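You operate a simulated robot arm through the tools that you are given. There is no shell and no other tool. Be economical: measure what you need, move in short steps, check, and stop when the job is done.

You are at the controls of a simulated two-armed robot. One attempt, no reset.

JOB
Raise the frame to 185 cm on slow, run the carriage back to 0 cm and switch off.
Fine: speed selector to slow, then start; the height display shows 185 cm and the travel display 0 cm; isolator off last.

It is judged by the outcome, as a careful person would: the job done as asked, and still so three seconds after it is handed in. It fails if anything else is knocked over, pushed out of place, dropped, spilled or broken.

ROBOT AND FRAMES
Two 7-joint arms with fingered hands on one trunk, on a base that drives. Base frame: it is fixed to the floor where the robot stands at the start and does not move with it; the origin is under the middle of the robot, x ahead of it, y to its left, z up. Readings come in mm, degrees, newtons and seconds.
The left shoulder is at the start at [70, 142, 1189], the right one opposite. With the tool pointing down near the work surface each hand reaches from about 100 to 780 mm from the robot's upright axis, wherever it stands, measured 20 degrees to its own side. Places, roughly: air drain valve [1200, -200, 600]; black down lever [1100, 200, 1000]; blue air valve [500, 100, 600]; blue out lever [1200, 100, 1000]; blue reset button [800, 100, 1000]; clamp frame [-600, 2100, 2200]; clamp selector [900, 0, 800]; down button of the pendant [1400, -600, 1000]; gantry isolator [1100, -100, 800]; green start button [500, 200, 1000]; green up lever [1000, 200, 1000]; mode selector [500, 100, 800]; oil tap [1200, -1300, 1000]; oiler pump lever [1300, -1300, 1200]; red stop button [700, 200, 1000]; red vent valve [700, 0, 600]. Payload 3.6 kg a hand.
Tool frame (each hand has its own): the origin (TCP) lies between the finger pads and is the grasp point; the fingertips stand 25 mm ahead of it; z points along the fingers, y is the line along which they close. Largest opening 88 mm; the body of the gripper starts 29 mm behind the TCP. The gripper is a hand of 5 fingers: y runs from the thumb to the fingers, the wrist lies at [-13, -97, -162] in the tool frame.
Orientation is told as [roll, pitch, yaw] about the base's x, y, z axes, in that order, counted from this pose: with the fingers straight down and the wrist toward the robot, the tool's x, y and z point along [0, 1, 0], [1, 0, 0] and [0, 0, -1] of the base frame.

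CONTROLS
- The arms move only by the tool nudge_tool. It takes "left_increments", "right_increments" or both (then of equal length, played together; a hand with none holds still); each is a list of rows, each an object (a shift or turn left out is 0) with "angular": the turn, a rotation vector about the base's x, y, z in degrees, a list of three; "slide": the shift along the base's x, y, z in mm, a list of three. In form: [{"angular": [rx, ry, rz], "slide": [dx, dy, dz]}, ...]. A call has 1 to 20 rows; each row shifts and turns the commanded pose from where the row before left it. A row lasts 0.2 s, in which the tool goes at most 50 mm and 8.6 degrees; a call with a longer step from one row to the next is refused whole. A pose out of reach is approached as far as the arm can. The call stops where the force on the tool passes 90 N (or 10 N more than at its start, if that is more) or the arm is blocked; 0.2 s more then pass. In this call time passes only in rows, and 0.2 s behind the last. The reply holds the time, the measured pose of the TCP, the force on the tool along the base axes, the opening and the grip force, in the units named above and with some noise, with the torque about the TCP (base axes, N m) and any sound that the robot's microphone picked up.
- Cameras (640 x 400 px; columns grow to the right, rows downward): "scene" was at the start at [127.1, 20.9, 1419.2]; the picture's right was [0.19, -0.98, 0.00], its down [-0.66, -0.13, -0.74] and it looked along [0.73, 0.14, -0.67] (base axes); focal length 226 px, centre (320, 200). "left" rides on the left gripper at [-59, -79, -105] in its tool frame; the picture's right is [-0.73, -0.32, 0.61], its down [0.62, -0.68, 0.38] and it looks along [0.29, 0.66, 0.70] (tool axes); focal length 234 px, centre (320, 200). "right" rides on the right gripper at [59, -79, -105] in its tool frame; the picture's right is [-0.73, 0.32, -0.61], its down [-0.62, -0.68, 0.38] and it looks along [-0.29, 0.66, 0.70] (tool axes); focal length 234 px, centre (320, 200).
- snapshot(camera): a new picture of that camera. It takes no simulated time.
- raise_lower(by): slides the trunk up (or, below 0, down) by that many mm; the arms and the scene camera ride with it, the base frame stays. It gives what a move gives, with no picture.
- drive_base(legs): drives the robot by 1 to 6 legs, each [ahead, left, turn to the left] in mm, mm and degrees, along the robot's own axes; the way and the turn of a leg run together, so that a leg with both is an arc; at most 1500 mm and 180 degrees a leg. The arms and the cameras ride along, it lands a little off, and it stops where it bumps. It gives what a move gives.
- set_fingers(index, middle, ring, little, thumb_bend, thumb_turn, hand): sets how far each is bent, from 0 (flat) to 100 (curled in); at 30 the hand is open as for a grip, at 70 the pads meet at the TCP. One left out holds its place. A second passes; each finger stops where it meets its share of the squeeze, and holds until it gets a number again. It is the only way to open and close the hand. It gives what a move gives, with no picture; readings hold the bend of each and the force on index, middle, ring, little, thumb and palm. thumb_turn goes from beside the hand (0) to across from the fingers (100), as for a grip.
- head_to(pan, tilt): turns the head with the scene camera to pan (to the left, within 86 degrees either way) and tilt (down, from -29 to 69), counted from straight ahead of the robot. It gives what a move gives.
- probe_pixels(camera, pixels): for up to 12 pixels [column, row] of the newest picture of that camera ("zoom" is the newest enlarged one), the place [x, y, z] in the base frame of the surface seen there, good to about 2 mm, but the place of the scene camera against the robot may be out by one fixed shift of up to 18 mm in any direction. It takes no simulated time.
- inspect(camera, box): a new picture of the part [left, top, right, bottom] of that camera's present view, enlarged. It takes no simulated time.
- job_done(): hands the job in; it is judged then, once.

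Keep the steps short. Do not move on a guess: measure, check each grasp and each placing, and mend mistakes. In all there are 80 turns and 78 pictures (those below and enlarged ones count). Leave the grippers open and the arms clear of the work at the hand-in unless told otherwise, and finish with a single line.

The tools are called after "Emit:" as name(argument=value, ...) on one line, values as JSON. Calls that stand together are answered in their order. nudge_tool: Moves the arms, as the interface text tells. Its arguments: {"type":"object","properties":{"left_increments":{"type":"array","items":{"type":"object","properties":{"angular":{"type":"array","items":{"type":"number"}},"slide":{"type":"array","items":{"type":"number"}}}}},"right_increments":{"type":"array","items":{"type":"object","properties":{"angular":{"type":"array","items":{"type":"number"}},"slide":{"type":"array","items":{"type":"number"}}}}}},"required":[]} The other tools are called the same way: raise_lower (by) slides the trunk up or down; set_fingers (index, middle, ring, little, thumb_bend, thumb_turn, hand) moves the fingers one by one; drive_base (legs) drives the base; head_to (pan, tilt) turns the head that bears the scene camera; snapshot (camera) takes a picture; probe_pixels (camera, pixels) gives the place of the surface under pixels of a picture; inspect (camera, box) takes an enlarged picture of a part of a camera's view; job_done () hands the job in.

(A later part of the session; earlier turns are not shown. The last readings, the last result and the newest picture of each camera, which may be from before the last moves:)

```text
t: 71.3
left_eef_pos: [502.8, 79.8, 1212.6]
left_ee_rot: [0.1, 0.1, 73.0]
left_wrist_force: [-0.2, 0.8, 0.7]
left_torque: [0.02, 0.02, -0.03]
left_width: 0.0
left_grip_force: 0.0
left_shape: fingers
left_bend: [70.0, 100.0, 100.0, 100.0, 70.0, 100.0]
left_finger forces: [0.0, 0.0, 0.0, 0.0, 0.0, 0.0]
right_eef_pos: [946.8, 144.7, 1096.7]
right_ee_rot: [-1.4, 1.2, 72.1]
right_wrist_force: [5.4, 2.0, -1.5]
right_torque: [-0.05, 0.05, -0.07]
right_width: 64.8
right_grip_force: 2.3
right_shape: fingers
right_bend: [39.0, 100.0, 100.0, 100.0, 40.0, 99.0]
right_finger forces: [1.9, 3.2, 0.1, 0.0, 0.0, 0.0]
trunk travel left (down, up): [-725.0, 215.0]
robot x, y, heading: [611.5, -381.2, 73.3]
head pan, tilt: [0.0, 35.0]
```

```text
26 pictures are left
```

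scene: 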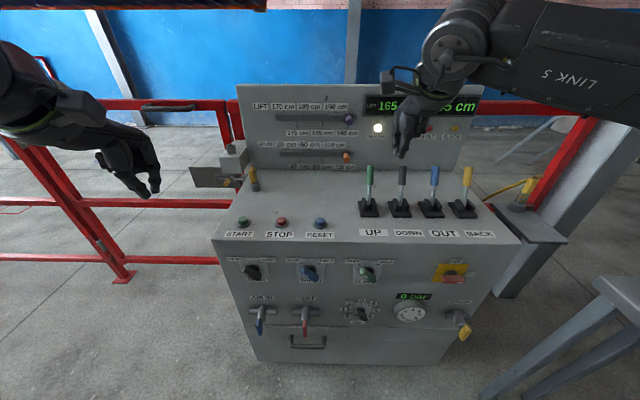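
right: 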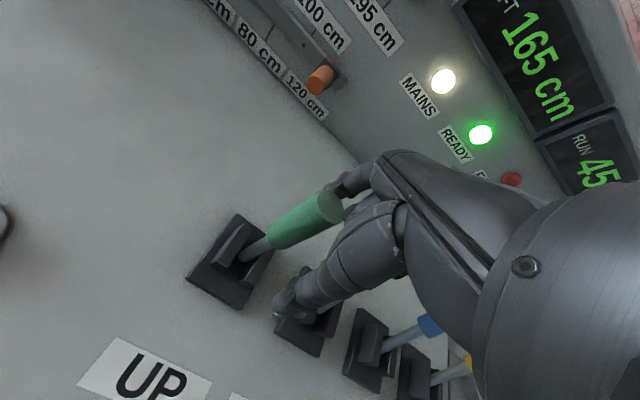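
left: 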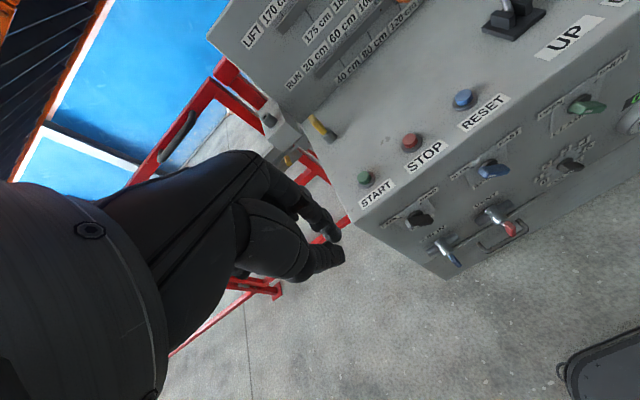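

The lever follows. I pull a further 24 mm.

Emit:
nudge_tool(right_increments=[{"slide": [-2.4, -7.6, 1]}, {"slide": [-2.4, -7.6, 0]}, {"slide": [-2.4, -7.6, 0]}])

Emit:
snapshot(camera="right")

```text
t: 72.1
left_eef_pos: [502.5, 80.4, 1214.3]
left_ee_rot: [0.1, -0.1, 73.2]
left_wrist_force: [-0.1, -0.6, -0.5]
left_torque: [0.05, 0.03, -0.03]
left_width: 0.0
left_grip_force: 0.1
left_shape: fingers
left_bend: [70.0, 100.0, 100.0, 100.0, 70.0, 100.0]
left_finger forces: [0.0, 0.0, 0.0, 0.0, 0.0, 0.0]
right_eef_pos: [939.3, 121.8, 1098.7]
right_ee_rot: [-1.4, 1.1, 72.1]
right_wrist_force: [2.8, 2.9, 0.6]
right_torque: [-0.01, 0.04, -0.06]
right_width: 66.1
right_grip_force: 3.0
right_shape: fingers
right_bend: [37.0, 100.0, 100.0, 100.0, 40.0, 99.0]
right_finger forces: [3.7, 1.6, 0.0, 0.0, 0.1, 0.0]
trunk travel left (down, up): [-725.0, 215.0]
robot x, y, heading: [607.9, -379.5, 73.1]
head pan, tilt: [0.0, 35.0]
```

```text
25 pictures are left
```

right: 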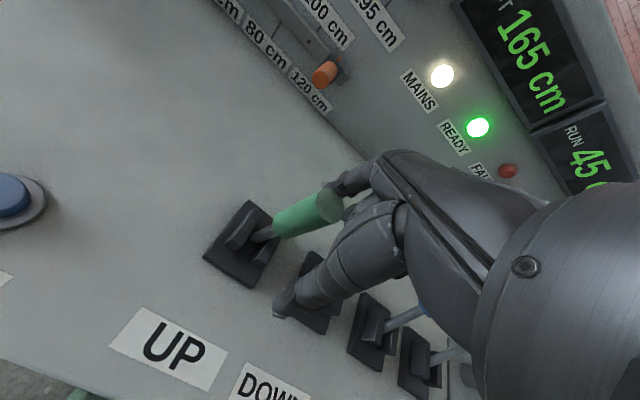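

Still 165 at light force; the stroke goes on. Another 24 mm, dropping slightly.

Emit:
nudge_tool(right_increments=[{"slide": [-2.4, -7.6, -1]}, {"slide": [-2.4, -7.6, -2]}, {"slide": [-2.4, -7.6, -2]}])

Emit:
snapshot(camera="right")

```text
t: 72.9
left_eef_pos: [503.0, 79.4, 1214.0]
left_ee_rot: [0.1, -0.1, 73.1]
left_wrist_force: [-0.1, -0.1, -0.4]
left_torque: [0.04, 0.0, 0.0]
left_width: 0.2
left_grip_force: 0.0
left_shape: fingers
left_bend: [70.0, 100.0, 100.0, 100.0, 70.0, 100.0]
left_finger forces: [0.0, 0.0, 0.1, 0.0, 0.1, 0.0]
right_eef_pos: [931.4, 97.2, 1094.3]
right_ee_rot: [-1.4, 1.1, 72.1]
right_wrist_force: [3.4, 4.4, 6.3]
right_torque: [0.29, -0.04, -0.08]
right_width: 70.0
right_grip_force: 3.0
right_shape: fingers
right_bend: [34.0, 100.0, 100.0, 100.0, 40.0, 99.0]
right_finger forces: [5.8, 1.4, 0.0, 0.1, 0.1, 0.1]
trunk travel left (down, up): [-725.0, 215.0]
robot x, y, heading: [610.0, -377.4, 73.0]
head pan, tilt: [0.0, 35.0]
```

```text
24 pictures are left
```

right: 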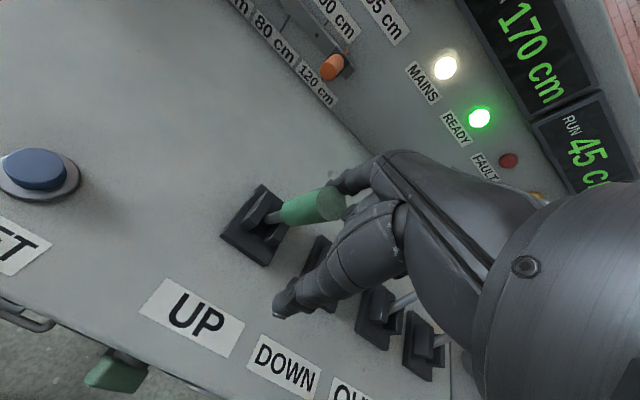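

It rises: 170 cm. I hold for one short row and read again.

Emit:
nudge_tool(right_increments=[{}])

Emit:
inspect(camera="right", box=[400, 0, 640, 200])

```text
t: 73.3
left_eef_pos: [503.2, 78.1, 1213.7]
left_ee_rot: [0.1, 0.1, 73.0]
left_wrist_force: [-0.2, -0.5, 0.1]
left_torque: [0.02, -0.01, -0.01]
left_width: 0.0
left_grip_force: 0.0
left_shape: fingers
left_bend: [70.0, 100.0, 100.0, 100.0, 70.0, 100.0]
left_finger forces: [0.0, 0.0, 0.0, 0.0, 0.0, 0.0]
right_eef_pos: [930.6, 98.7, 1094.7]
right_ee_rot: [-1.4, 1.1, 72.1]
right_wrist_force: [2.2, 3.9, 6.1]
right_torque: [0.29, -0.06, -0.06]
right_width: 69.9
right_grip_force: 3.3
right_shape: fingers
right_bend: [34.0, 100.0, 100.0, 100.0, 40.0, 99.0]
right_finger forces: [5.7, 1.5, 0.1, 0.0, 0.1, 0.1]
trunk travel left (down, up): [-725.0, 215.0]
robot x, y, heading: [610.0, -381.0, 73.2]
head pan, tilt: [0.0, 35.0]
```

```text
2.00 times, centred on (520, 100) of right
```

zoom: 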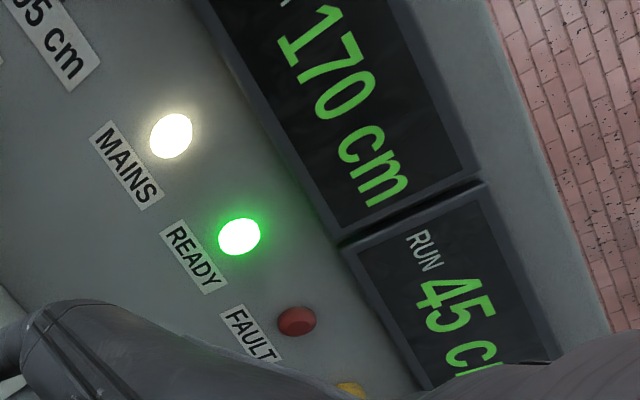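

No change in 0.4 s, so perhaps one pull makes one 5 cm step. I hold 1 s to find out.

Emit:
nudge_tool(right_increments=[{}, {}, {}, {}])

Emit:
inspect(camera="right", box=[400, 0, 640, 200])

```text
t: 74.3
left_eef_pos: [502.3, 79.5, 1215.3]
left_ee_rot: [0.1, 0.0, 73.1]
left_wrist_force: [1.2, 0.4, -0.7]
left_torque: [0.02, -0.01, -0.02]
left_width: 0.1
left_grip_force: 0.0
left_shape: fingers
left_bend: [70.0, 100.0, 100.0, 100.0, 70.0, 100.0]
left_finger forces: [0.0, 0.1, 0.0, 0.0, 0.0, 0.1]
right_eef_pos: [931.2, 98.7, 1094.7]
right_ee_rot: [-1.4, 1.1, 72.1]
right_wrist_force: [3.2, 4.8, 7.2]
right_torque: [0.26, -0.07, -0.07]
right_width: 69.8
right_grip_force: 4.1
right_shape: fingers
right_bend: [34.0, 100.0, 100.0, 100.0, 40.0, 99.0]
right_finger forces: [5.7, 1.6, 0.0, 0.0, 0.0, 0.0]
trunk travel left (down, up): [-725.0, 215.0]
robot x, y, heading: [606.8, -381.0, 73.3]
head pan, tilt: [0.0, 35.0]
```

```text
2.00 times, centred on (520, 100) of right
```

zoom: 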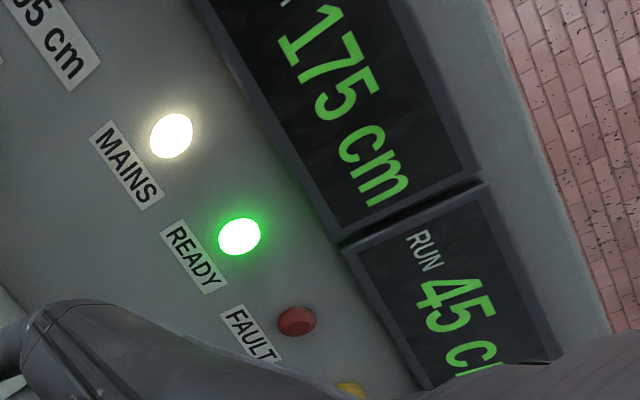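

Held, it steps 5 cm at a time, roughly once a second: 175 now. I go on in short holds.

Emit:
nudge_tool(right_increments=[{}, {}])

Emit:
inspect(camera="right", box=[400, 0, 640, 200])

```text
t: 74.9
left_eef_pos: [502.8, 79.6, 1214.6]
left_ee_rot: [0.0, 0.0, 73.1]
left_wrist_force: [-0.5, 0.8, -0.3]
left_torque: [0.0, 0.03, 0.0]
left_width: 0.0
left_grip_force: 0.0
left_shape: fingers
left_bend: [70.0, 100.0, 100.0, 100.0, 70.0, 100.0]
left_finger forces: [0.0, 0.1, 0.1, 0.0, 0.1, 0.1]
right_eef_pos: [931.3, 97.8, 1094.8]
right_ee_rot: [-1.4, 1.1, 72.1]
right_wrist_force: [3.4, 3.3, 6.2]
right_torque: [0.26, -0.07, -0.09]
right_width: 70.0
right_grip_force: 3.6
right_shape: fingers
right_bend: [34.0, 100.0, 100.0, 100.0, 40.0, 99.0]
right_finger forces: [5.7, 1.5, 0.1, 0.0, 0.0, 0.0]
trunk travel left (down, up): [-725.0, 215.0]
robot x, y, heading: [608.1, -377.7, 73.1]
head pan, tilt: [0.0, 35.0]
```

```text
2.00 times, centred on (520, 100) of right
```

zoom: 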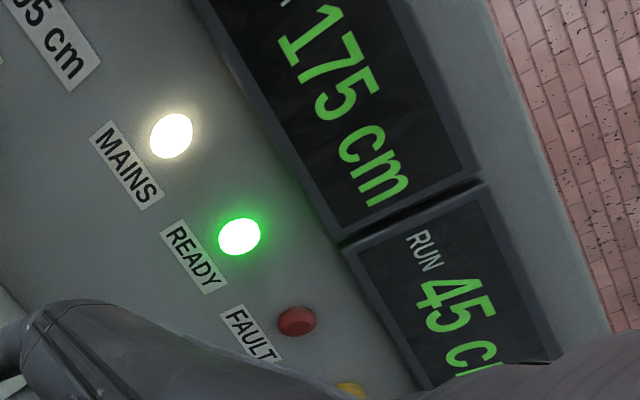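

Emit:
nudge_tool(right_increments=[{}, {}])

Emit:
inspect(camera="right", box=[400, 0, 640, 200])

```text
t: 75.5
left_eef_pos: [502.9, 79.4, 1214.8]
left_ee_rot: [0.2, -0.1, 73.1]
left_wrist_force: [-0.5, -0.7, 0.1]
left_torque: [0.0, 0.0, -0.01]
left_width: 0.0
left_grip_force: 0.0
left_shape: fingers
left_bend: [70.0, 100.0, 100.0, 100.0, 70.0, 100.0]
left_finger forces: [0.0, 0.1, 0.0, 0.0, 0.0, 0.0]
right_eef_pos: [931.7, 98.9, 1094.3]
right_ee_rot: [-1.4, 1.0, 72.1]
right_wrist_force: [3.0, 3.5, 7.4]
right_torque: [0.21, -0.07, -0.04]
right_width: 69.8
right_grip_force: 3.1
right_shape: fingers
right_bend: [34.0, 100.0, 100.0, 100.0, 40.0, 99.0]
right_finger forces: [5.6, 1.6, 0.0, 0.1, 0.1, 0.0]
trunk travel left (down, up): [-725.0, 215.0]
robot x, y, heading: [609.0, -379.4, 73.1]
head pan, tilt: [0.0, 35.0]
```

```text
2.00 times, centred on (520, 100) of right
```

zoom: 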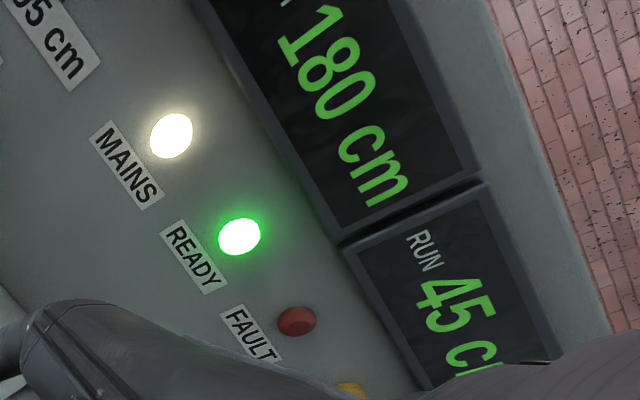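

180. One more step needed; I hold 0.6 s and check.

Emit:
nudge_tool(right_increments=[{}, {}])

Emit:
inspect(camera="right", box=[400, 0, 640, 200])

```text
t: 76.1
left_eef_pos: [502.2, 79.6, 1214.4]
left_ee_rot: [0.1, 0.0, 73.0]
left_wrist_force: [0.0, -0.4, -0.5]
left_torque: [0.02, 0.01, 0.01]
left_width: 0.0
left_grip_force: 0.0
left_shape: fingers
left_bend: [70.0, 100.0, 100.0, 100.0, 70.0, 100.0]
left_finger forces: [0.0, 0.1, 0.1, 0.0, 0.0, 0.0]
right_eef_pos: [930.1, 98.2, 1094.0]
right_ee_rot: [-1.3, 1.0, 72.1]
right_wrist_force: [3.8, 4.3, 7.2]
right_torque: [0.29, -0.06, -0.09]
right_width: 69.5
right_grip_force: 3.8
right_shape: fingers
right_bend: [34.0, 100.0, 100.0, 100.0, 40.0, 99.0]
right_finger forces: [5.7, 1.5, 0.1, 0.0, 0.0, 0.0]
trunk travel left (down, up): [-725.0, 215.0]
robot x, y, heading: [609.6, -380.9, 73.3]
head pan, tilt: [0.0, 35.0]
```

```text
2.00 times, centred on (520, 100) of right
```

zoom: 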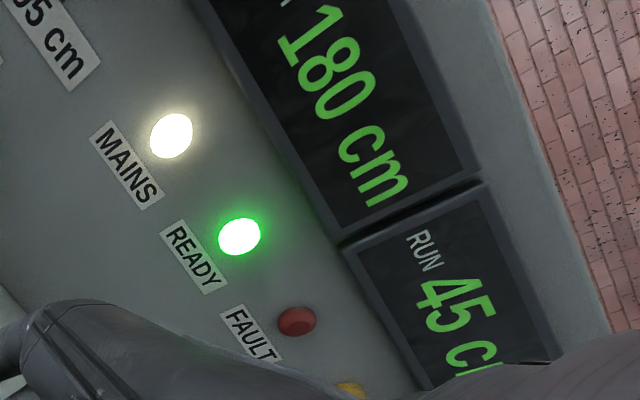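

Emit:
nudge_tool(right_increments=[{}, {}])

Emit:
inspect(camera="right", box=[400, 0, 640, 200])

```text
t: 76.7
left_eef_pos: [502.5, 79.0, 1214.1]
left_ee_rot: [0.0, 0.0, 73.0]
left_wrist_force: [0.0, -0.7, -0.3]
left_torque: [0.05, 0.0, -0.01]
left_width: 0.0
left_grip_force: 0.1
left_shape: fingers
left_bend: [70.0, 100.0, 100.0, 100.0, 70.0, 100.0]
left_finger forces: [0.0, 0.1, 0.0, 0.0, 0.0, 0.0]
right_eef_pos: [932.2, 98.1, 1093.3]
right_ee_rot: [-1.5, 1.0, 72.1]
right_wrist_force: [3.3, 3.7, 6.8]
right_torque: [0.28, -0.03, -0.04]
right_width: 69.9
right_grip_force: 3.7
right_shape: fingers
right_bend: [34.0, 100.0, 100.0, 100.0, 40.0, 99.0]
right_finger forces: [5.7, 1.6, 0.0, 0.0, 0.0, 0.0]
trunk travel left (down, up): [-725.0, 215.0]
robot x, y, heading: [605.3, -376.6, 73.3]
head pan, tilt: [0.0, 35.0]
```

```text
2.00 times, centred on (520, 100) of right
```

zoom: 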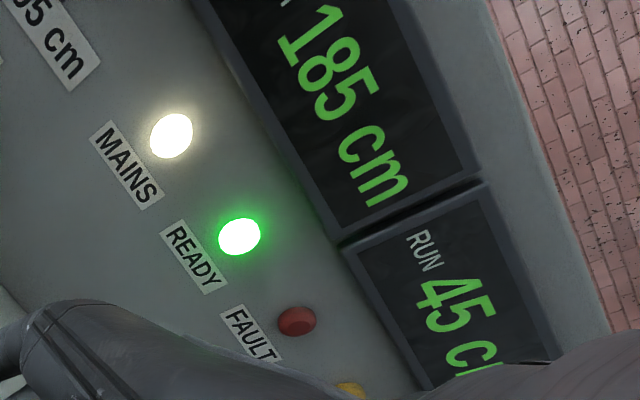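

185 cm. I release at once by moving back to the rest position, then lift off.

Emit:
nudge_tool(right_increments=[{"slide": [14, 45, 4]}, {"slide": [12.5, 40, 0]}, {"slide": [0, 0, 45]}, {"slide": [0, 0, 45]}])

Emit:
snapshot(camera="right")

```text
t: 77.7
left_eef_pos: [502.8, 79.2, 1214.3]
left_ee_rot: [0.0, -0.1, 73.2]
left_wrist_force: [-0.2, -0.2, -0.6]
left_torque: [-0.01, -0.02, 0.0]
left_width: 0.0
left_grip_force: 0.0
left_shape: fingers
left_bend: [70.0, 100.0, 100.0, 100.0, 70.0, 100.0]
left_finger forces: [0.0, 0.1, 0.0, 0.0, 0.0, 0.0]
right_eef_pos: [956.8, 181.6, 1188.2]
right_ee_rot: [-1.5, 1.0, 72.2]
right_wrist_force: [-0.1, -0.2, 0.5]
right_torque: [0.01, 0.0, -0.01]
right_width: 63.2
right_grip_force: 0.2
right_shape: fingers
right_bend: [40.0, 100.0, 100.0, 100.0, 40.0, 99.0]
right_finger forces: [0.0, 0.0, 0.1, 0.0, 0.0, 0.0]
trunk travel left (down, up): [-725.0, 215.0]
robot x, y, heading: [611.7, -379.9, 73.3]
head pan, tilt: [0.0, 35.0]
```

```text
17 pictures are left
```

right: 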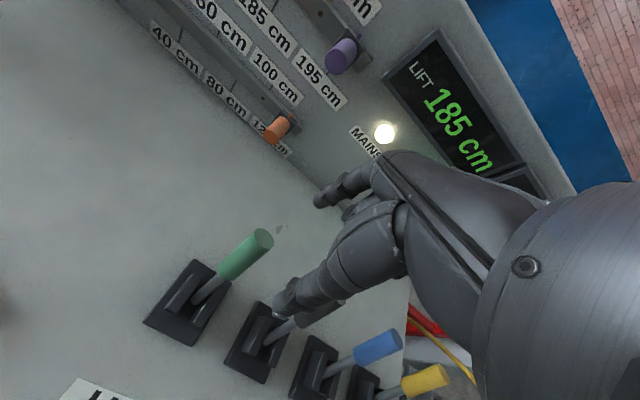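

185 and the UP lever is back at rest. The BACK (yellow) lever is (294,-94.5) from UP. I shift the base right 170 and the arm the rest, at height.

Emit:
drive_base(legs=[[0, -170, 0]])

Emit:
nudge_tool(right_increments=[{"slide": [33, -10.5, 0]}, {"slide": [33, -10.5, 0]}, {"slide": [33, -10.5, 0]}, {"slide": [33, -10.5, -20]}])

Emit:
snapshot(camera="right")

```text
t: 79.2
left_eef_pos: [661.8, 29.4, 1213.6]
left_ee_rot: [-0.1, -0.1, 72.9]
left_wrist_force: [-0.8, 0.1, 0.6]
left_torque: [0.04, -0.04, -0.02]
left_width: 0.1
left_grip_force: 0.0
left_shape: fingers
left_bend: [70.0, 100.0, 100.0, 100.0, 70.0, 100.0]
left_finger forces: [0.2, 0.0, 0.0, 0.1, 0.0, 0.1]
right_eef_pos: [1118.2, 133.9, 1189.5]
right_ee_rot: [-1.6, 1.2, 72.1]
right_wrist_force: [-0.6, 0.1, 0.4]
right_torque: [-0.01, -0.02, -0.03]
right_width: 63.5
right_grip_force: 0.1
right_shape: fingers
right_bend: [40.0, 100.0, 100.0, 100.0, 40.0, 99.0]
right_finger forces: [0.1, 0.0, 0.0, 0.1, 0.0, 0.1]
trunk travel left (down, up): [-725.0, 215.0]
robot x, y, heading: [774.7, -426.7, 73.3]
head pan, tilt: [0.0, 35.0]
```

```text
t: 80.2
left_eef_pos: [666.0, 28.7, 1214.1]
left_ee_rot: [0.1, 0.0, 73.0]
left_wrist_force: [-0.1, -0.6, 0.3]
left_torque: [0.0, -0.02, 0.0]
left_width: 0.2
left_grip_force: 0.0
left_shape: fingers
left_bend: [70.0, 100.0, 100.0, 100.0, 70.0, 100.0]
left_finger forces: [0.0, 0.0, 0.1, 0.0, 0.0, 0.1]
right_eef_pos: [1253.9, 91.2, 1167.8]
right_ee_rot: [-1.4, 1.2, 72.1]
right_wrist_force: [-0.1, -0.1, -0.4]
right_torque: [0.01, 0.0, 0.02]
right_width: 63.4
right_grip_force: 0.0
right_shape: fingers
right_bend: [40.0, 100.0, 100.0, 100.0, 40.0, 99.0]
right_finger forces: [0.1, 0.0, 0.0, 0.1, 0.1, 0.0]
trunk travel left (down, up): [-725.0, 215.0]
robot x, y, heading: [773.5, -431.6, 72.9]
head pan, tilt: [0.0, 35.0]
```

```text
16 pictures are left
```

right: 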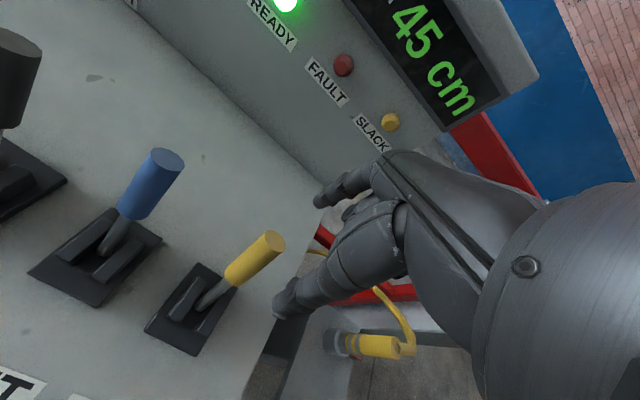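

Emit:
probe_pixels(camera="right", pixels=[[266, 243], [272, 242], [255, 258], [240, 272], [322, 200], [285, 300], [350, 340]])

```text
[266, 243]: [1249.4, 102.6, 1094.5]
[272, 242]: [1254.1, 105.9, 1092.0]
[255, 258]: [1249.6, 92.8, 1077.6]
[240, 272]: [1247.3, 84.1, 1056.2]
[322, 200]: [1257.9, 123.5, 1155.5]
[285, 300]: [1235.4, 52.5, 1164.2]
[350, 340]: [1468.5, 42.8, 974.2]
```

Same geometry as the UP lever: I lower the fork around the yellow lever.

Emit:
nudge_tool(right_increments=[{"slide": [19, 7, 0]}, {"slide": [0, 0, -38]}, {"slide": [0, 0, -36]}])

Emit:
snapshot(camera="right")

```text
t: 81.0
left_eef_pos: [664.8, 30.4, 1215.1]
left_ee_rot: [0.0, 0.0, 73.0]
left_wrist_force: [0.0, 0.3, 0.3]
left_torque: [0.02, 0.02, 0.0]
left_width: 0.0
left_grip_force: 0.0
left_shape: fingers
left_bend: [70.0, 100.0, 100.0, 100.0, 70.0, 100.0]
left_finger forces: [0.0, 0.0, 0.0, 0.0, 0.0, 0.0]
right_eef_pos: [1272.3, 97.8, 1094.7]
right_ee_rot: [-1.4, 1.1, 72.1]
right_wrist_force: [-0.4, 0.6, -0.3]
right_torque: [-0.02, 0.01, 0.01]
right_width: 63.5
right_grip_force: 0.0
right_shape: fingers
right_bend: [40.0, 100.0, 100.0, 100.0, 40.0, 99.0]
right_finger forces: [0.0, 0.0, 0.0, 0.0, 0.1, 0.0]
trunk travel left (down, up): [-725.0, 215.0]
robot x, y, heading: [774.3, -432.9, 73.1]
head pan, tilt: [0.0, 35.0]
```

```text
15 pictures are left
```

right: 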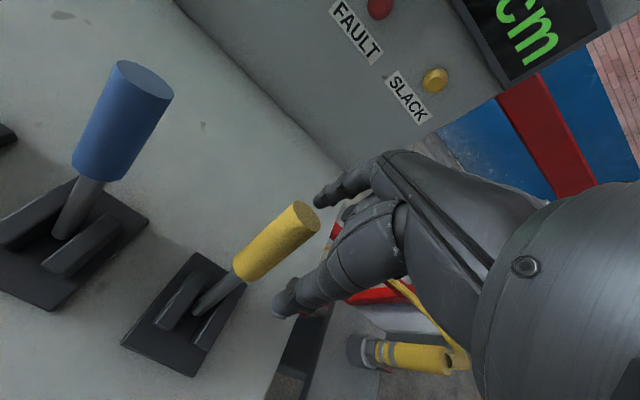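

Emit:
probe_pixels(camera="right", pixels=[[322, 200], [285, 300], [300, 210], [312, 218], [270, 250], [285, 262], [345, 190]])

```text
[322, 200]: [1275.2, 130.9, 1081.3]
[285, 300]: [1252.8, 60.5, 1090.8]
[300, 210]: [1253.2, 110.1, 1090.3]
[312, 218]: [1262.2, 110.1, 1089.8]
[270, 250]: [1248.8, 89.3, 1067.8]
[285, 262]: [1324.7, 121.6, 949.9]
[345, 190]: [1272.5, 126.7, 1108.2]
```

The index is ~18 mm right of the lever's centre. I shift left 14 mm, then pull toward me 90 mm in steps.

Emit:
nudge_tool(right_increments=[{"slide": [-13.3, 4.2, -3]}, {"slide": [-3, -9.5, 2]}, {"slide": [-3, -9.5, 2]}, {"slide": [-3, -9.5, 2]}, {"slide": [-3, -9.5, 2]}, {"slide": [-3, -9.5, 1]}, {"slide": [-3, -9.5, 0]}, {"slide": [-3, -9.5, 0]}, {"slide": [-3, -9.5, -1]}, {"slide": [-3, -9.5, -2]}, {"slide": [-3, -9.5, -2]}])

Emit:
snapshot(camera="right")

```text
t: 83.4
left_eef_pos: [664.3, 26.5, 1215.2]
left_ee_rot: [0.0, -0.1, 73.0]
left_wrist_force: [0.1, -0.1, 0.6]
left_torque: [0.0, -0.01, 0.03]
left_width: 0.2
left_grip_force: 0.1
left_shape: fingers
left_bend: [70.0, 100.0, 100.0, 100.0, 70.0, 100.0]
left_finger forces: [0.0, 0.1, 0.1, 0.1, 0.0, 0.0]
right_eef_pos: [1226.1, 3.9, 1096.2]
right_ee_rot: [-1.3, 1.0, 72.1]
right_wrist_force: [6.7, -0.9, 21.8]
right_torque: [0.67, -0.1, -0.18]
right_width: 73.4
right_grip_force: 14.1
right_shape: fingers
right_bend: [29.0, 100.0, 100.0, 100.0, 40.0, 99.0]
right_finger forces: [12.8, 15.4, 0.0, 0.0, 0.0, 0.0]
trunk travel left (down, up): [-725.0, 215.0]
robot x, y, heading: [774.3, -426.8, 73.0]
head pan, tilt: [0.0, 35.0]
```

```text
14 pictures are left
```

right: 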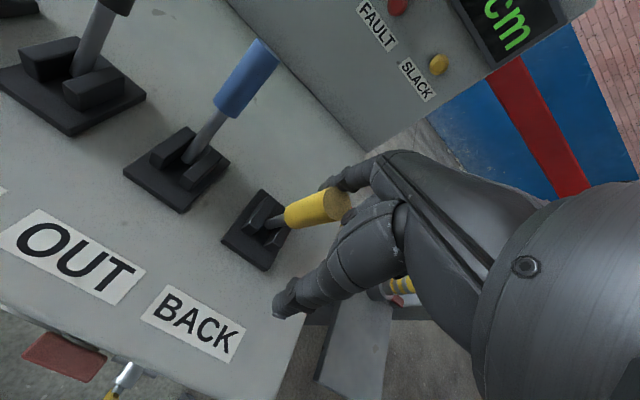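

The lever is pulled. I read the RUN display with the scene camera.

Emit:
inspect(camera="scene", box=[180, 60, 480, 250])

```text
2.11 times, centred on (330, 155) of scene
```

zoom: 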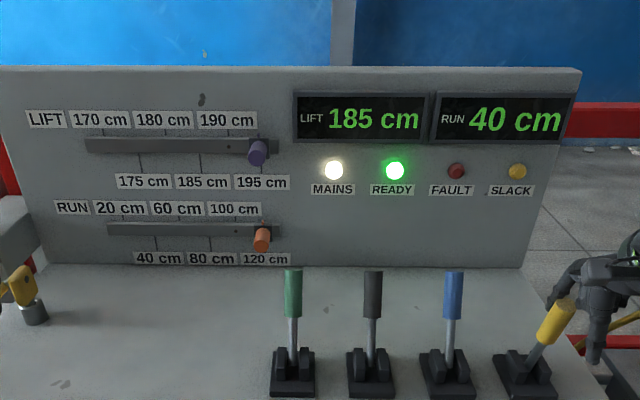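

RUN 40, LIFT 185. I hold 4 s and read again.

Emit:
nudge_tool(right_increments=[{}, {}, {}, {}, {}, {}, {}, {}, {}, {}, {}, {}, {}, {}, {}, {}, {}, {}, {}])

Emit:
inspect(camera="scene", box=[180, 60, 480, 250])

```text
t: 87.4
left_eef_pos: [665.1, 25.4, 1215.7]
left_ee_rot: [0.0, -0.3, 73.1]
left_wrist_force: [0.0, -0.2, -0.2]
left_torque: [0.0, 0.06, 0.02]
left_width: 0.2
left_grip_force: 0.0
left_shape: fingers
left_bend: [70.0, 100.0, 100.0, 100.0, 70.0, 100.0]
left_finger forces: [0.0, 0.0, 0.1, 0.0, 0.0, 0.0]
right_eef_pos: [1227.6, 3.8, 1096.8]
right_ee_rot: [-1.5, 0.8, 72.1]
right_wrist_force: [7.0, -1.0, 19.9]
right_torque: [0.61, -0.08, -0.15]
right_width: 73.5
right_grip_force: 13.8
right_shape: fingers
right_bend: [29.0, 100.0, 100.0, 100.0, 40.0, 99.0]
right_finger forces: [12.1, 15.1, 0.1, 0.1, 0.1, 0.1]
trunk travel left (down, up): [-725.0, 215.0]
robot x, y, heading: [771.0, -428.6, 72.8]
head pan, tilt: [0.0, 35.0]
```

```text
2.11 times, centred on (330, 155) of scene
```

zoom: 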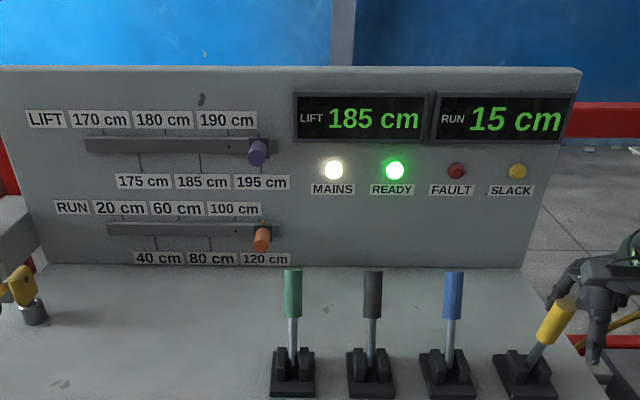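

15 now (about 0.8–0.9 s per 5 cm). I hold 1.6 s.

Emit:
nudge_tool(right_increments=[{}, {}, {}, {}, {}, {}, {}])

Emit:
inspect(camera="scene", box=[180, 60, 480, 250])

```text
t: 89.0
left_eef_pos: [664.1, 27.8, 1214.7]
left_ee_rot: [0.0, -0.2, 73.0]
left_wrist_force: [-0.2, 0.0, -0.2]
left_torque: [0.01, -0.05, 0.02]
left_width: 0.0
left_grip_force: 0.1
left_shape: fingers
left_bend: [70.0, 100.0, 100.0, 100.0, 70.0, 100.0]
left_finger forces: [0.0, 0.1, 0.0, 0.0, 0.1, 0.1]
right_eef_pos: [1226.5, 4.6, 1097.2]
right_ee_rot: [-1.5, 0.9, 72.1]
right_wrist_force: [5.7, -0.9, 20.4]
right_torque: [0.61, -0.08, -0.16]
right_width: 73.1
right_grip_force: 13.7
right_shape: fingers
right_bend: [29.0, 100.0, 100.0, 100.0, 40.0, 99.0]
right_finger forces: [12.2, 15.1, 0.0, 0.0, 0.1, 0.1]
trunk travel left (down, up): [-725.0, 215.0]
robot x, y, heading: [772.5, -426.6, 72.9]
head pan, tilt: [0.0, 35.0]
```

```text
2.11 times, centred on (330, 155) of scene
```

zoom: 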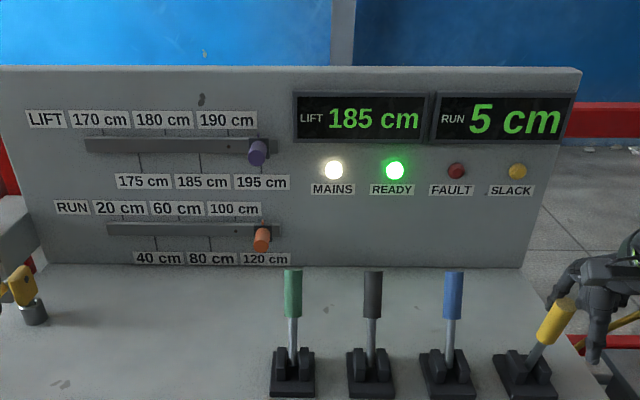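

5 cm. I hold 0.6 s and check.

Emit:
nudge_tool(right_increments=[{}, {}])

Emit:
inspect(camera="scene", box=[180, 60, 480, 250])

```text
t: 89.6
left_eef_pos: [664.7, 27.3, 1215.9]
left_ee_rot: [0.0, -0.1, 73.0]
left_wrist_force: [0.0, 0.2, 0.9]
left_torque: [-0.02, -0.06, 0.01]
left_width: 0.0
left_grip_force: 0.1
left_shape: fingers
left_bend: [70.0, 100.0, 100.0, 100.0, 70.0, 100.0]
left_finger forces: [0.1, 0.1, 0.1, 0.1, 0.0, 0.0]
right_eef_pos: [1226.6, 4.4, 1096.6]
right_ee_rot: [-1.4, 0.9, 72.2]
right_wrist_force: [6.1, -1.3, 20.5]
right_torque: [0.61, -0.12, -0.16]
right_width: 73.5
right_grip_force: 13.4
right_shape: fingers
right_bend: [29.0, 100.0, 100.0, 100.0, 40.0, 99.0]
right_finger forces: [12.2, 15.1, 0.0, 0.0, 0.1, 0.1]
trunk travel left (down, up): [-725.0, 215.0]
robot x, y, heading: [776.4, -427.7, 73.2]
head pan, tilt: [0.0, 35.0]
```

```text
2.11 times, centred on (330, 155) of scene
```

zoom: 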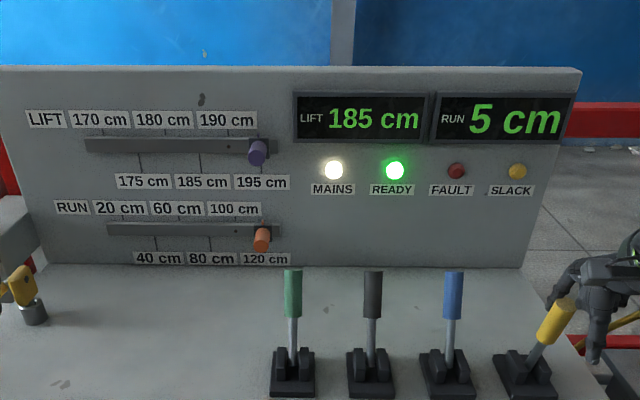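

Still 5; one more short hold.

Emit:
nudge_tool(right_increments=[{}])

Emit:
inspect(camera="scene", box=[180, 60, 480, 250])

```text
t: 90.0
left_eef_pos: [664.1, 25.9, 1215.6]
left_ee_rot: [0.1, -0.2, 72.9]
left_wrist_force: [0.3, 0.5, -1.0]
left_torque: [-0.03, 0.0, -0.01]
left_width: 0.1
left_grip_force: 0.1
left_shape: fingers
left_bend: [70.0, 100.0, 100.0, 100.0, 70.0, 100.0]
left_finger forces: [0.0, 0.1, 0.0, 0.1, 0.0, 0.0]
right_eef_pos: [1227.6, 4.8, 1097.2]
right_ee_rot: [-1.4, 0.9, 72.1]
right_wrist_force: [5.9, -0.1, 20.7]
right_torque: [0.63, -0.11, -0.13]
right_width: 73.3
right_grip_force: 13.9
right_shape: fingers
right_bend: [29.0, 100.0, 100.0, 100.0, 40.0, 99.0]
right_finger forces: [12.2, 15.0, 0.1, 0.1, 0.0, 0.1]
trunk travel left (down, up): [-725.0, 215.0]
robot x, y, heading: [773.4, -431.2, 72.9]
head pan, tilt: [0.0, 35.0]
```

```text
2.11 times, centred on (330, 155) of scene
```

zoom: 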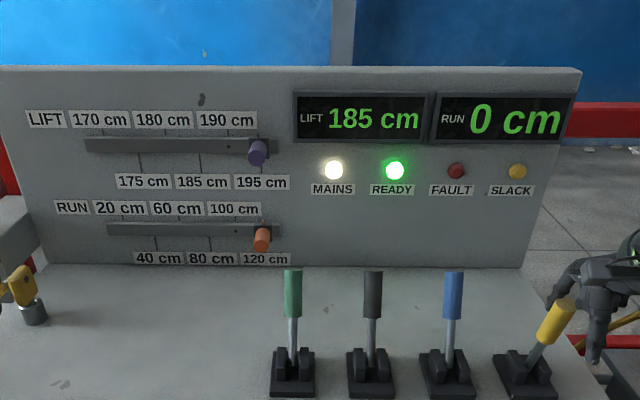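

RUN 0, LIFT 185. I release, lift off and draw the hand back from the console.

Emit:
nudge_tool(right_increments=[{"slide": [14, 45, 4]}, {"slide": [12.5, 40, 0]}, {"slide": [0, 0, 47]}, {"slide": [0, 0, 47]}, {"slide": [-14, -44, 10]}, {"slide": [-14, -44, 10]}, {"slide": [-14, -44, 10]}])

Emit:
inspect(camera="scene", box=[180, 60, 480, 250])

```text
t: 91.6
left_eef_pos: [664.5, 28.1, 1215.3]
left_ee_rot: [0.0, -0.1, 73.2]
left_wrist_force: [-1.0, 0.0, -1.2]
left_torque: [0.01, 0.0, -0.01]
left_width: 0.0
left_grip_force: 0.1
left_shape: fingers
left_bend: [70.0, 100.0, 100.0, 100.0, 70.0, 100.0]
left_finger forces: [0.1, 0.0, 0.1, 0.1, 0.0, 0.0]
right_eef_pos: [1212.0, -40.9, 1224.7]
right_ee_rot: [-1.4, 1.1, 72.1]
right_wrist_force: [0.4, 0.7, -0.1]
right_torque: [0.02, 0.0, -0.04]
right_width: 63.3
right_grip_force: 0.1
right_shape: fingers
right_bend: [40.0, 100.0, 100.0, 100.0, 40.0, 99.0]
right_finger forces: [0.0, 0.1, 0.0, 0.0, 0.0, 0.1]
trunk travel left (down, up): [-725.0, 215.0]
robot x, y, heading: [773.0, -429.6, 72.9]
head pan, tilt: [0.0, 35.0]
```

```text
2.11 times, centred on (330, 155) of scene
```

zoom: 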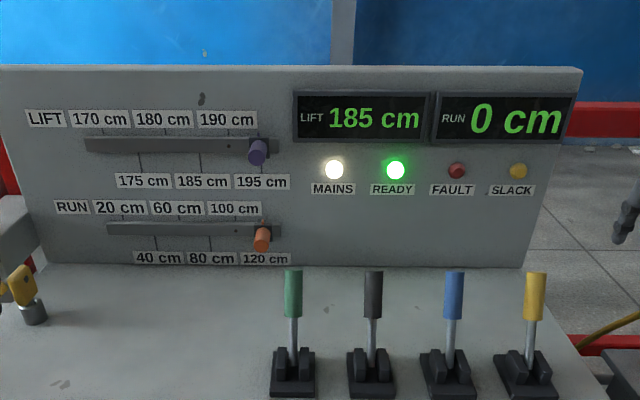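

Both levers are at rest, displays read 185 / 0. Last is the isolator. The left arm, mirrored, suits it best (the table is close on the right). I draw the right hand in, back off 300 mm, and raise the left hand to fingers-forward.

Emit:
nudge_tool(right_increments=[{"slide": [-29.5, -35.2, 0]}, {"slide": [-29.5, -35.2, 0]}, {"slide": [-29.5, -35.2, 0]}, {"slide": [-29.5, -35.2, 0]}])

Emit:
drive_base(legs=[[-300, 0, 0]])

Emit:
nudge_tool(left_increments=[{"slide": [24.4, 10.7, 5], "angular": [7.82, -2.39, 0]}, {"slide": [24.4, 10.7, 5], "angular": [7.82, -2.39, 0]}, {"slide": [24.4, 10.7, 5], "angular": [7.82, -2.39, 0]}, {"slide": [24.4, 10.7, 5], "angular": [7.82, -2.39, 0]}, {"slide": [24.4, 10.7, 5], "angular": [7.82, -2.39, 0]}, {"slide": [24.4, 10.7, 5], "angular": [7.82, -2.39, 0]}, {"slide": [24.4, 10.7, 5], "angular": [7.82, -2.39, 0]}, {"slide": [24.4, 10.7, 5], "angular": [7.82, -2.39, 0]}, {"slide": [24.4, 10.7, 5], "angular": [7.82, -2.39, 0]}, {"slide": [24.4, 10.7, 5], "angular": [7.82, -2.39, 0]}, {"slide": [24.4, 10.7, 5], "angular": [7.82, -2.39, 0]}, {"slide": [24.4, 10.7, 5]}, {"slide": [24.4, 10.7, 5]}, {"slide": [24.4, 10.7, 5]}])

```text
t: 92.6
left_eef_pos: [663.8, 28.8, 1214.7]
left_ee_rot: [0.0, -0.2, 72.9]
left_wrist_force: [-1.0, 0.2, 0.0]
left_torque: [0.04, 0.0, -0.03]
left_width: 0.2
left_grip_force: 0.0
left_shape: fingers
left_bend: [70.0, 100.0, 100.0, 100.0, 70.0, 100.0]
left_finger forces: [0.1, 0.0, 0.1, 0.0, 0.0, 0.0]
right_eef_pos: [1084.4, -157.3, 1214.5]
right_ee_rot: [-1.6, 1.1, 72.2]
right_wrist_force: [0.2, 0.7, -0.5]
right_torque: [-0.04, -0.03, 0.0]
right_width: 63.5
right_grip_force: 0.0
right_shape: fingers
right_bend: [40.0, 100.0, 100.0, 100.0, 40.0, 99.0]
right_finger forces: [0.0, 0.0, 0.1, 0.1, 0.0, 0.0]
right hand out of reach, approached as far as the arm can: row 3, 4
trunk travel left (down, up): [-725.0, 215.0]
robot x, y, heading: [770.8, -431.1, 73.0]
head pan, tilt: [0.0, 35.0]
```

```text
t: 94.6
left_eef_pos: [578.5, -255.7, 1215.1]
left_ee_rot: [0.0, 0.0, 72.9]
left_wrist_force: [0.8, -0.2, -1.0]
left_torque: [-0.02, -0.02, -0.01]
left_width: 0.0
left_grip_force: 0.1
left_shape: fingers
left_bend: [70.0, 100.0, 100.0, 100.0, 70.0, 100.0]
left_finger forces: [0.0, 0.1, 0.1, 0.0, 0.0, 0.0]
right_eef_pos: [997.8, -443.3, 1213.5]
right_ee_rot: [-1.4, 1.3, 72.1]
right_wrist_force: [0.3, 0.6, -0.3]
right_torque: [0.0, 0.03, -0.01]
right_width: 63.7
right_grip_force: 0.1
right_shape: fingers
right_bend: [40.0, 100.0, 100.0, 100.0, 40.0, 99.0]
right_finger forces: [0.0, 0.0, 0.1, 0.0, 0.0, 0.1]
trunk travel left (down, up): [-725.0, 215.0]
robot x, y, heading: [682.8, -712.5, 72.5]
head pan, tilt: [0.0, 35.0]
```

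```text
t: 97.6
left_eef_pos: [777.9, -79.4, 1341.5]
left_ee_rot: [65.4, -89.9, 7.6]
left_wrist_force: [-0.6, -0.8, 0.4]
left_torque: [0.01, 0.03, -0.01]
left_width: 0.0
left_grip_force: 0.0
left_shape: fingers
left_bend: [70.0, 100.0, 100.0, 100.0, 70.0, 100.0]
left_finger forces: [0.0, 0.0, 0.0, 0.1, 0.0, 0.0]
left hand out of reach, approached as far as the arm can: row 8, 9, 10, 11, 12, 13, 14
right_eef_pos: [998.6, -444.3, 1214.4]
right_ee_rot: [-1.5, 1.1, 72.1]
right_wrist_force: [0.6, -0.3, -0.7]
right_torque: [-0.01, 0.01, 0.0]
right_width: 63.5
right_grip_force: 0.1
right_shape: fingers
right_bend: [40.0, 100.0, 100.0, 100.0, 40.0, 99.0]
right_finger forces: [0.0, 0.0, 0.0, 0.0, 0.0, 0.0]
trunk travel left (down, up): [-725.0, 215.0]
robot x, y, heading: [684.7, -715.0, 72.8]
head pan, tilt: [0.0, 35.0]
```

Orientation reached. I try to slide the left hand to the right at this height.

Emit:
nudge_tool(left_increments=[{"slide": [38, -12, 0]}, {"slide": [38, -12, 0]}, {"slide": [38, -12, 0]}, {"slide": [38, -12, 0]}])

```text
t: 98.6
left_eef_pos: [788.8, -126.0, 1360.7]
left_ee_rot: [75.1, -89.8, -2.3]
left_wrist_force: [0.2, 0.3, -0.4]
left_torque: [-0.01, 0.0, -0.04]
left_width: 0.0
left_grip_force: 0.0
left_shape: fingers
left_bend: [70.0, 100.0, 100.0, 100.0, 70.0, 100.0]
left_finger forces: [0.1, 0.0, 0.0, 0.0, 0.0, 0.0]
left hand out of reach, approached as far as the arm can: row 1, 2, 3, 4
right_eef_pos: [998.5, -444.7, 1214.7]
right_ee_rot: [-1.4, 1.1, 72.1]
right_wrist_force: [0.3, 0.4, 0.3]
right_torque: [0.01, 0.02, -0.04]
right_width: 63.4
right_grip_force: 0.0
right_shape: fingers
right_bend: [40.0, 100.0, 100.0, 100.0, 40.0, 99.0]
right_finger forces: [0.1, 0.1, 0.0, 0.1, 0.0, 0.1]
trunk travel left (down, up): [-725.0, 215.0]
robot x, y, heading: [679.6, -713.5, 72.8]
head pan, tilt: [0.0, 35.0]
```

The limit loosens with height. I go up 80 first, then right.

Emit:
nudge_tool(left_increments=[{"slide": [0, 0, 40]}, {"slide": [0, 0, 40]}, {"slide": [38, -12, 0]}, {"slide": [38, -12, 0]}, {"slide": [38, -12, 0]}])

```text
t: 99.8
left_eef_pos: [788.2, -142.9, 1433.2]
left_ee_rot: [69.6, -89.9, 3.6]
left_wrist_force: [0.3, -0.7, -0.4]
left_torque: [-0.01, 0.0, 0.01]
left_width: 0.0
left_grip_force: 0.1
left_shape: fingers
left_bend: [70.0, 100.0, 100.0, 100.0, 70.0, 100.0]
left_finger forces: [0.0, 0.0, 0.1, 0.0, 0.0, 0.0]
left hand out of reach, approached as far as the arm can: row 3, 4, 5
right_eef_pos: [997.3, -443.9, 1214.5]
right_ee_rot: [-1.3, 1.1, 72.1]
right_wrist_force: [0.3, 0.2, 0.9]
right_torque: [0.0, 0.0, -0.02]
right_width: 63.2
right_grip_force: 0.0
right_shape: fingers
right_bend: [40.0, 100.0, 100.0, 100.0, 40.0, 99.0]
right_finger forces: [0.0, 0.0, 0.0, 0.0, 0.0, 0.0]
trunk travel left (down, up): [-725.0, 215.0]
robot x, y, heading: [679.2, -715.6, 72.9]
head pan, tilt: [0.0, 35.0]
```

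The left arm cannot reach further right in this pose. Better: the right hand tilted about 57° (fingers down-forward), pressing the bar's left end down, which turns it to OFF too. I fold the left hand back and tilt the right hand, still clear of the console.

Emit:
set_fingers(hand="right", index=70, thumb_bend=70)

Emit:
nudge_tool(left_increments=[{"slide": [-19.9, -17.5, -14], "angular": [-7.82, 2.39, 0]}, {"slide": [-19.9, -17.5, -14], "angular": [-7.82, 2.39, 0]}, {"slide": [-19.9, -17.5, -14], "angular": [-7.82, 2.39, 0]}, {"slide": [-19.9, -17.5, -14], "angular": [-7.82, 2.39, 0]}, {"slide": [-19.9, -17.5, -14], "angular": [-7.82, 2.39, 0]}, {"slide": [-19.9, -17.5, -14], "angular": [-7.82, 2.39, 0]}, {"slide": [-19.9, -17.5, -14], "angular": [-7.82, 2.39, 0]}, {"slide": [-19.9, -17.5, -14], "angular": [-7.82, 2.39, 0]}, {"slide": [-19.9, -17.5, -14], "angular": [-7.82, 2.39, 0]}, {"slide": [-19.9, -17.5, -14], "angular": [-7.82, 2.39, 0]}, {"slide": [-19.9, -17.5, -14], "angular": [-7.82, 2.39, 0]}])

Emit:
nudge_tool(right_increments=[{"slide": [-7.1, 24.7, 0], "angular": [7.82, -2.39, 0]}, {"slide": [-7.1, 24.7, 0], "angular": [7.82, -2.39, 0]}, {"slide": [-7.1, 24.7, 0], "angular": [7.82, -2.39, 0]}, {"slide": [-7.1, 24.7, 0], "angular": [7.82, -2.39, 0]}, {"slide": [-7.1, 24.7, 0], "angular": [7.82, -2.39, 0]}, {"slide": [-7.1, 24.7, 0], "angular": [7.82, -2.39, 0]}, {"slide": [-7.1, 24.7, 0], "angular": [7.82, -2.39, 0]}])

```text
t: 100.8
left_eef_pos: [787.9, -143.6, 1432.5]
left_ee_rot: [80.1, -89.9, -7.0]
left_wrist_force: [1.0, 0.3, 1.1]
left_torque: [0.0, 0.01, 0.03]
left_width: 0.0
left_grip_force: 0.0
left_shape: fingers
left_bend: [70.0, 100.0, 100.0, 100.0, 70.0, 100.0]
left_finger forces: [0.0, 0.1, 0.1, 0.0, 0.0, 0.1]
right_eef_pos: [998.7, -443.9, 1213.0]
right_ee_rot: [-1.3, 1.2, 72.1]
right_wrist_force: [-0.1, 0.0, -0.2]
right_torque: [0.01, -0.03, -0.05]
right_width: 0.0
right_grip_force: 0.1
right_shape: fingers
right_bend: [70.0, 100.0, 100.0, 100.0, 70.0, 100.0]
right_finger forces: [0.0, 0.1, 0.1, 0.0, 0.1, 0.1]
trunk travel left (down, up): [-725.0, 215.0]
robot x, y, heading: [681.5, -713.7, 72.8]
head pan, tilt: [0.0, 35.0]
```

```text
t: 103.2
left_eef_pos: [567.2, -336.4, 1280.7]
left_ee_rot: [0.1, 0.2, 72.9]
left_wrist_force: [-0.8, -0.7, 1.2]
left_torque: [0.05, 0.03, 0.01]
left_width: 0.0
left_grip_force: 0.1
left_shape: fingers
left_bend: [70.0, 100.0, 100.0, 100.0, 70.0, 100.0]
left_finger forces: [0.1, 0.0, 0.0, 0.0, 0.0, 0.0]
right_eef_pos: [996.6, -444.0, 1213.9]
right_ee_rot: [-1.4, 1.0, 72.1]
right_wrist_force: [-1.0, 0.3, -0.2]
right_torque: [-0.02, 0.01, 0.0]
right_width: 0.0
right_grip_force: 0.1
right_shape: fingers
right_bend: [70.0, 100.0, 100.0, 100.0, 70.0, 100.0]
right_finger forces: [0.1, 0.0, 0.0, 0.0, 0.1, 0.0]
trunk travel left (down, up): [-725.0, 215.0]
robot x, y, heading: [683.6, -712.6, 72.7]
head pan, tilt: [0.0, 35.0]
```

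```text
t: 104.8
left_eef_pos: [564.4, -335.6, 1279.6]
left_ee_rot: [-0.3, 0.0, 73.0]
left_wrist_force: [-0.6, 0.8, -0.2]
left_torque: [0.0, -0.03, -0.02]
left_width: 0.1
left_grip_force: 0.0
left_shape: fingers
left_bend: [70.0, 100.0, 100.0, 100.0, 70.0, 100.0]
left_finger forces: [0.1, 0.0, 0.1, 0.1, 0.0, 0.0]
right_eef_pos: [945.1, -262.2, 1219.0]
right_ee_rot: [-0.5, -56.3, 71.8]
right_wrist_force: [0.6, -0.1, 1.2]
right_torque: [0.01, -0.02, -0.02]
right_width: 0.2
right_grip_force: 0.1
right_shape: fingers
right_bend: [70.0, 100.0, 100.0, 100.0, 70.0, 100.0]
right_finger forces: [0.0, 0.1, 0.1, 0.0, 0.0, 0.0]
right hand out of reach, approached as far as the arm can: row 3, 4
trunk travel left (down, up): [-725.0, 215.0]
robot x, y, heading: [685.7, -716.4, 73.0]
head pan, tilt: [0.0, 35.0]
```

The 56° tilt works, with the hand at u≈980. I move the base right 96 mm, lower the trunk by 350, and measure the isolator.

Emit:
drive_base(legs=[[0, -96, 0]])

Emit:
raise_lower(by=-345)

Emit:
snapshot(camera="right")

```text
t: 106.0
left_eef_pos: [658.4, -363.0, 1278.8]
left_ee_rot: [-0.1, 0.0, 73.1]
left_wrist_force: [0.0, 0.2, -0.6]
left_torque: [-0.01, 0.01, 0.02]
left_width: 0.0
left_grip_force: 0.1
left_shape: fingers
left_bend: [70.0, 100.0, 100.0, 100.0, 70.0, 100.0]
left_finger forces: [0.0, 0.0, 0.1, 0.0, 0.0, 0.0]
right_eef_pos: [1039.8, -290.8, 1219.1]
right_ee_rot: [-0.1, -56.2, 71.5]
right_wrist_force: [0.8, 0.4, 0.6]
right_torque: [-0.02, 0.0, 0.01]
right_width: 0.0
right_grip_force: 0.0
right_shape: fingers
right_bend: [70.0, 100.0, 100.0, 100.0, 70.0, 100.0]
right_finger forces: [0.1, 0.1, 0.0, 0.0, 0.1, 0.1]
trunk travel left (down, up): [-725.0, 215.0]
robot x, y, heading: [772.9, -744.7, 73.0]
head pan, tilt: [0.0, 35.0]
```

```text
t: 109.3
left_eef_pos: [659.3, -364.0, 934.3]
left_ee_rot: [0.0, 0.0, 72.9]
left_wrist_force: [-0.3, 0.0, -0.6]
left_torque: [0.01, 0.06, -0.01]
left_width: 0.0
left_grip_force: 0.0
left_shape: fingers
left_bend: [70.0, 100.0, 100.0, 100.0, 70.0, 100.0]
left_finger forces: [0.0, 0.0, 0.0, 0.0, 0.1, 0.0]
right_eef_pos: [1041.6, -290.7, 873.3]
right_ee_rot: [0.0, -56.1, 71.4]
right_wrist_force: [0.2, 0.5, 0.2]
right_torque: [-0.01, 0.02, 0.01]
right_width: 0.1
right_grip_force: 0.1
right_shape: fingers
right_bend: [70.0, 100.0, 100.0, 100.0, 70.0, 100.0]
right_finger forces: [0.0, 0.1, 0.0, 0.1, 0.1, 0.0]
trunk travel left (down, up): [-380.0, 560.0]
robot x, y, heading: [773.7, -742.1, 73.1]
head pan, tilt: [0.0, 35.0]
```

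```text
7 pictures are left
```

right: 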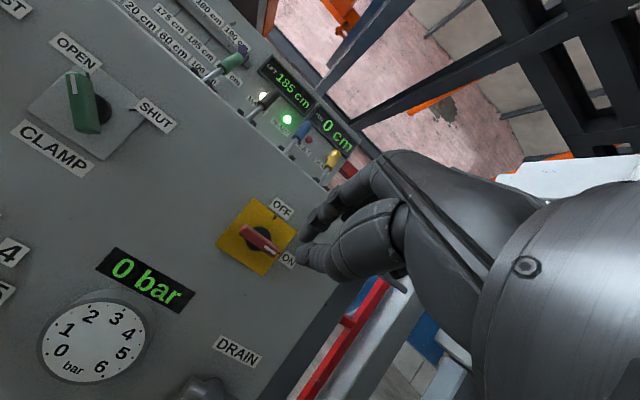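

Emit:
probe_pixels(camera="right", pixels=[[246, 232], [252, 237], [260, 242], [268, 247], [274, 251], [235, 240], [281, 240], [305, 222], [306, 257], [300, 262]])

Emit:
inspect(camera="right", box=[200, 180, 330, 290])

```text
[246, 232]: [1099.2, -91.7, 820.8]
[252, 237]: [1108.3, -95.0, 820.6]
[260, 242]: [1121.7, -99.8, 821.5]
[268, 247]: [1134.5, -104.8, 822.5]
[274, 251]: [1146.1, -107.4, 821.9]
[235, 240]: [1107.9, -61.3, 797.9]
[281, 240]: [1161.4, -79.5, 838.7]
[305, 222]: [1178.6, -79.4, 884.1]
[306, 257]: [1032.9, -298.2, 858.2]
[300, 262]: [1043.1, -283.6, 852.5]
```

```text
3.64 times, centred on (265, 235) of right
```

zoom: 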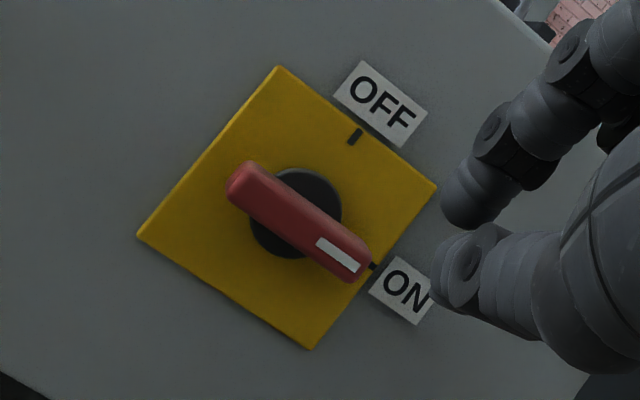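

Isolator bar: centre u 1100, z 821.5, front n 244, mark at ON. My thumb tip is at u≈1080, right above the bar's left end line. I drive ahead 160 and check the pose.

Emit:
drive_base(legs=[[160, 0, 0]])

```text
t: 110.8
left_eef_pos: [706.9, -211.1, 933.8]
left_ee_rot: [0.0, 0.1, 73.0]
left_wrist_force: [-0.4, -0.7, 0.0]
left_torque: [-0.04, -0.01, 0.01]
left_width: 0.1
left_grip_force: 0.0
left_shape: fingers
left_bend: [70.0, 100.0, 100.0, 100.0, 70.0, 100.0]
left_finger forces: [0.1, 0.0, 0.0, 0.1, 0.1, 0.0]
right_eef_pos: [1087.8, -136.8, 873.2]
right_ee_rot: [0.0, -56.1, 71.4]
right_wrist_force: [-1.0, -0.4, 0.5]
right_torque: [0.02, -0.03, 0.0]
right_width: 0.0
right_grip_force: 0.0
right_shape: fingers
right_bend: [70.0, 100.0, 100.0, 100.0, 70.0, 100.0]
right_finger forces: [0.1, 0.1, 0.0, 0.0, 0.1, 0.0]
trunk travel left (down, up): [-380.0, 560.0]
robot x, y, heading: [821.1, -588.5, 73.0]
head pan, tilt: [0.0, 35.0]
```

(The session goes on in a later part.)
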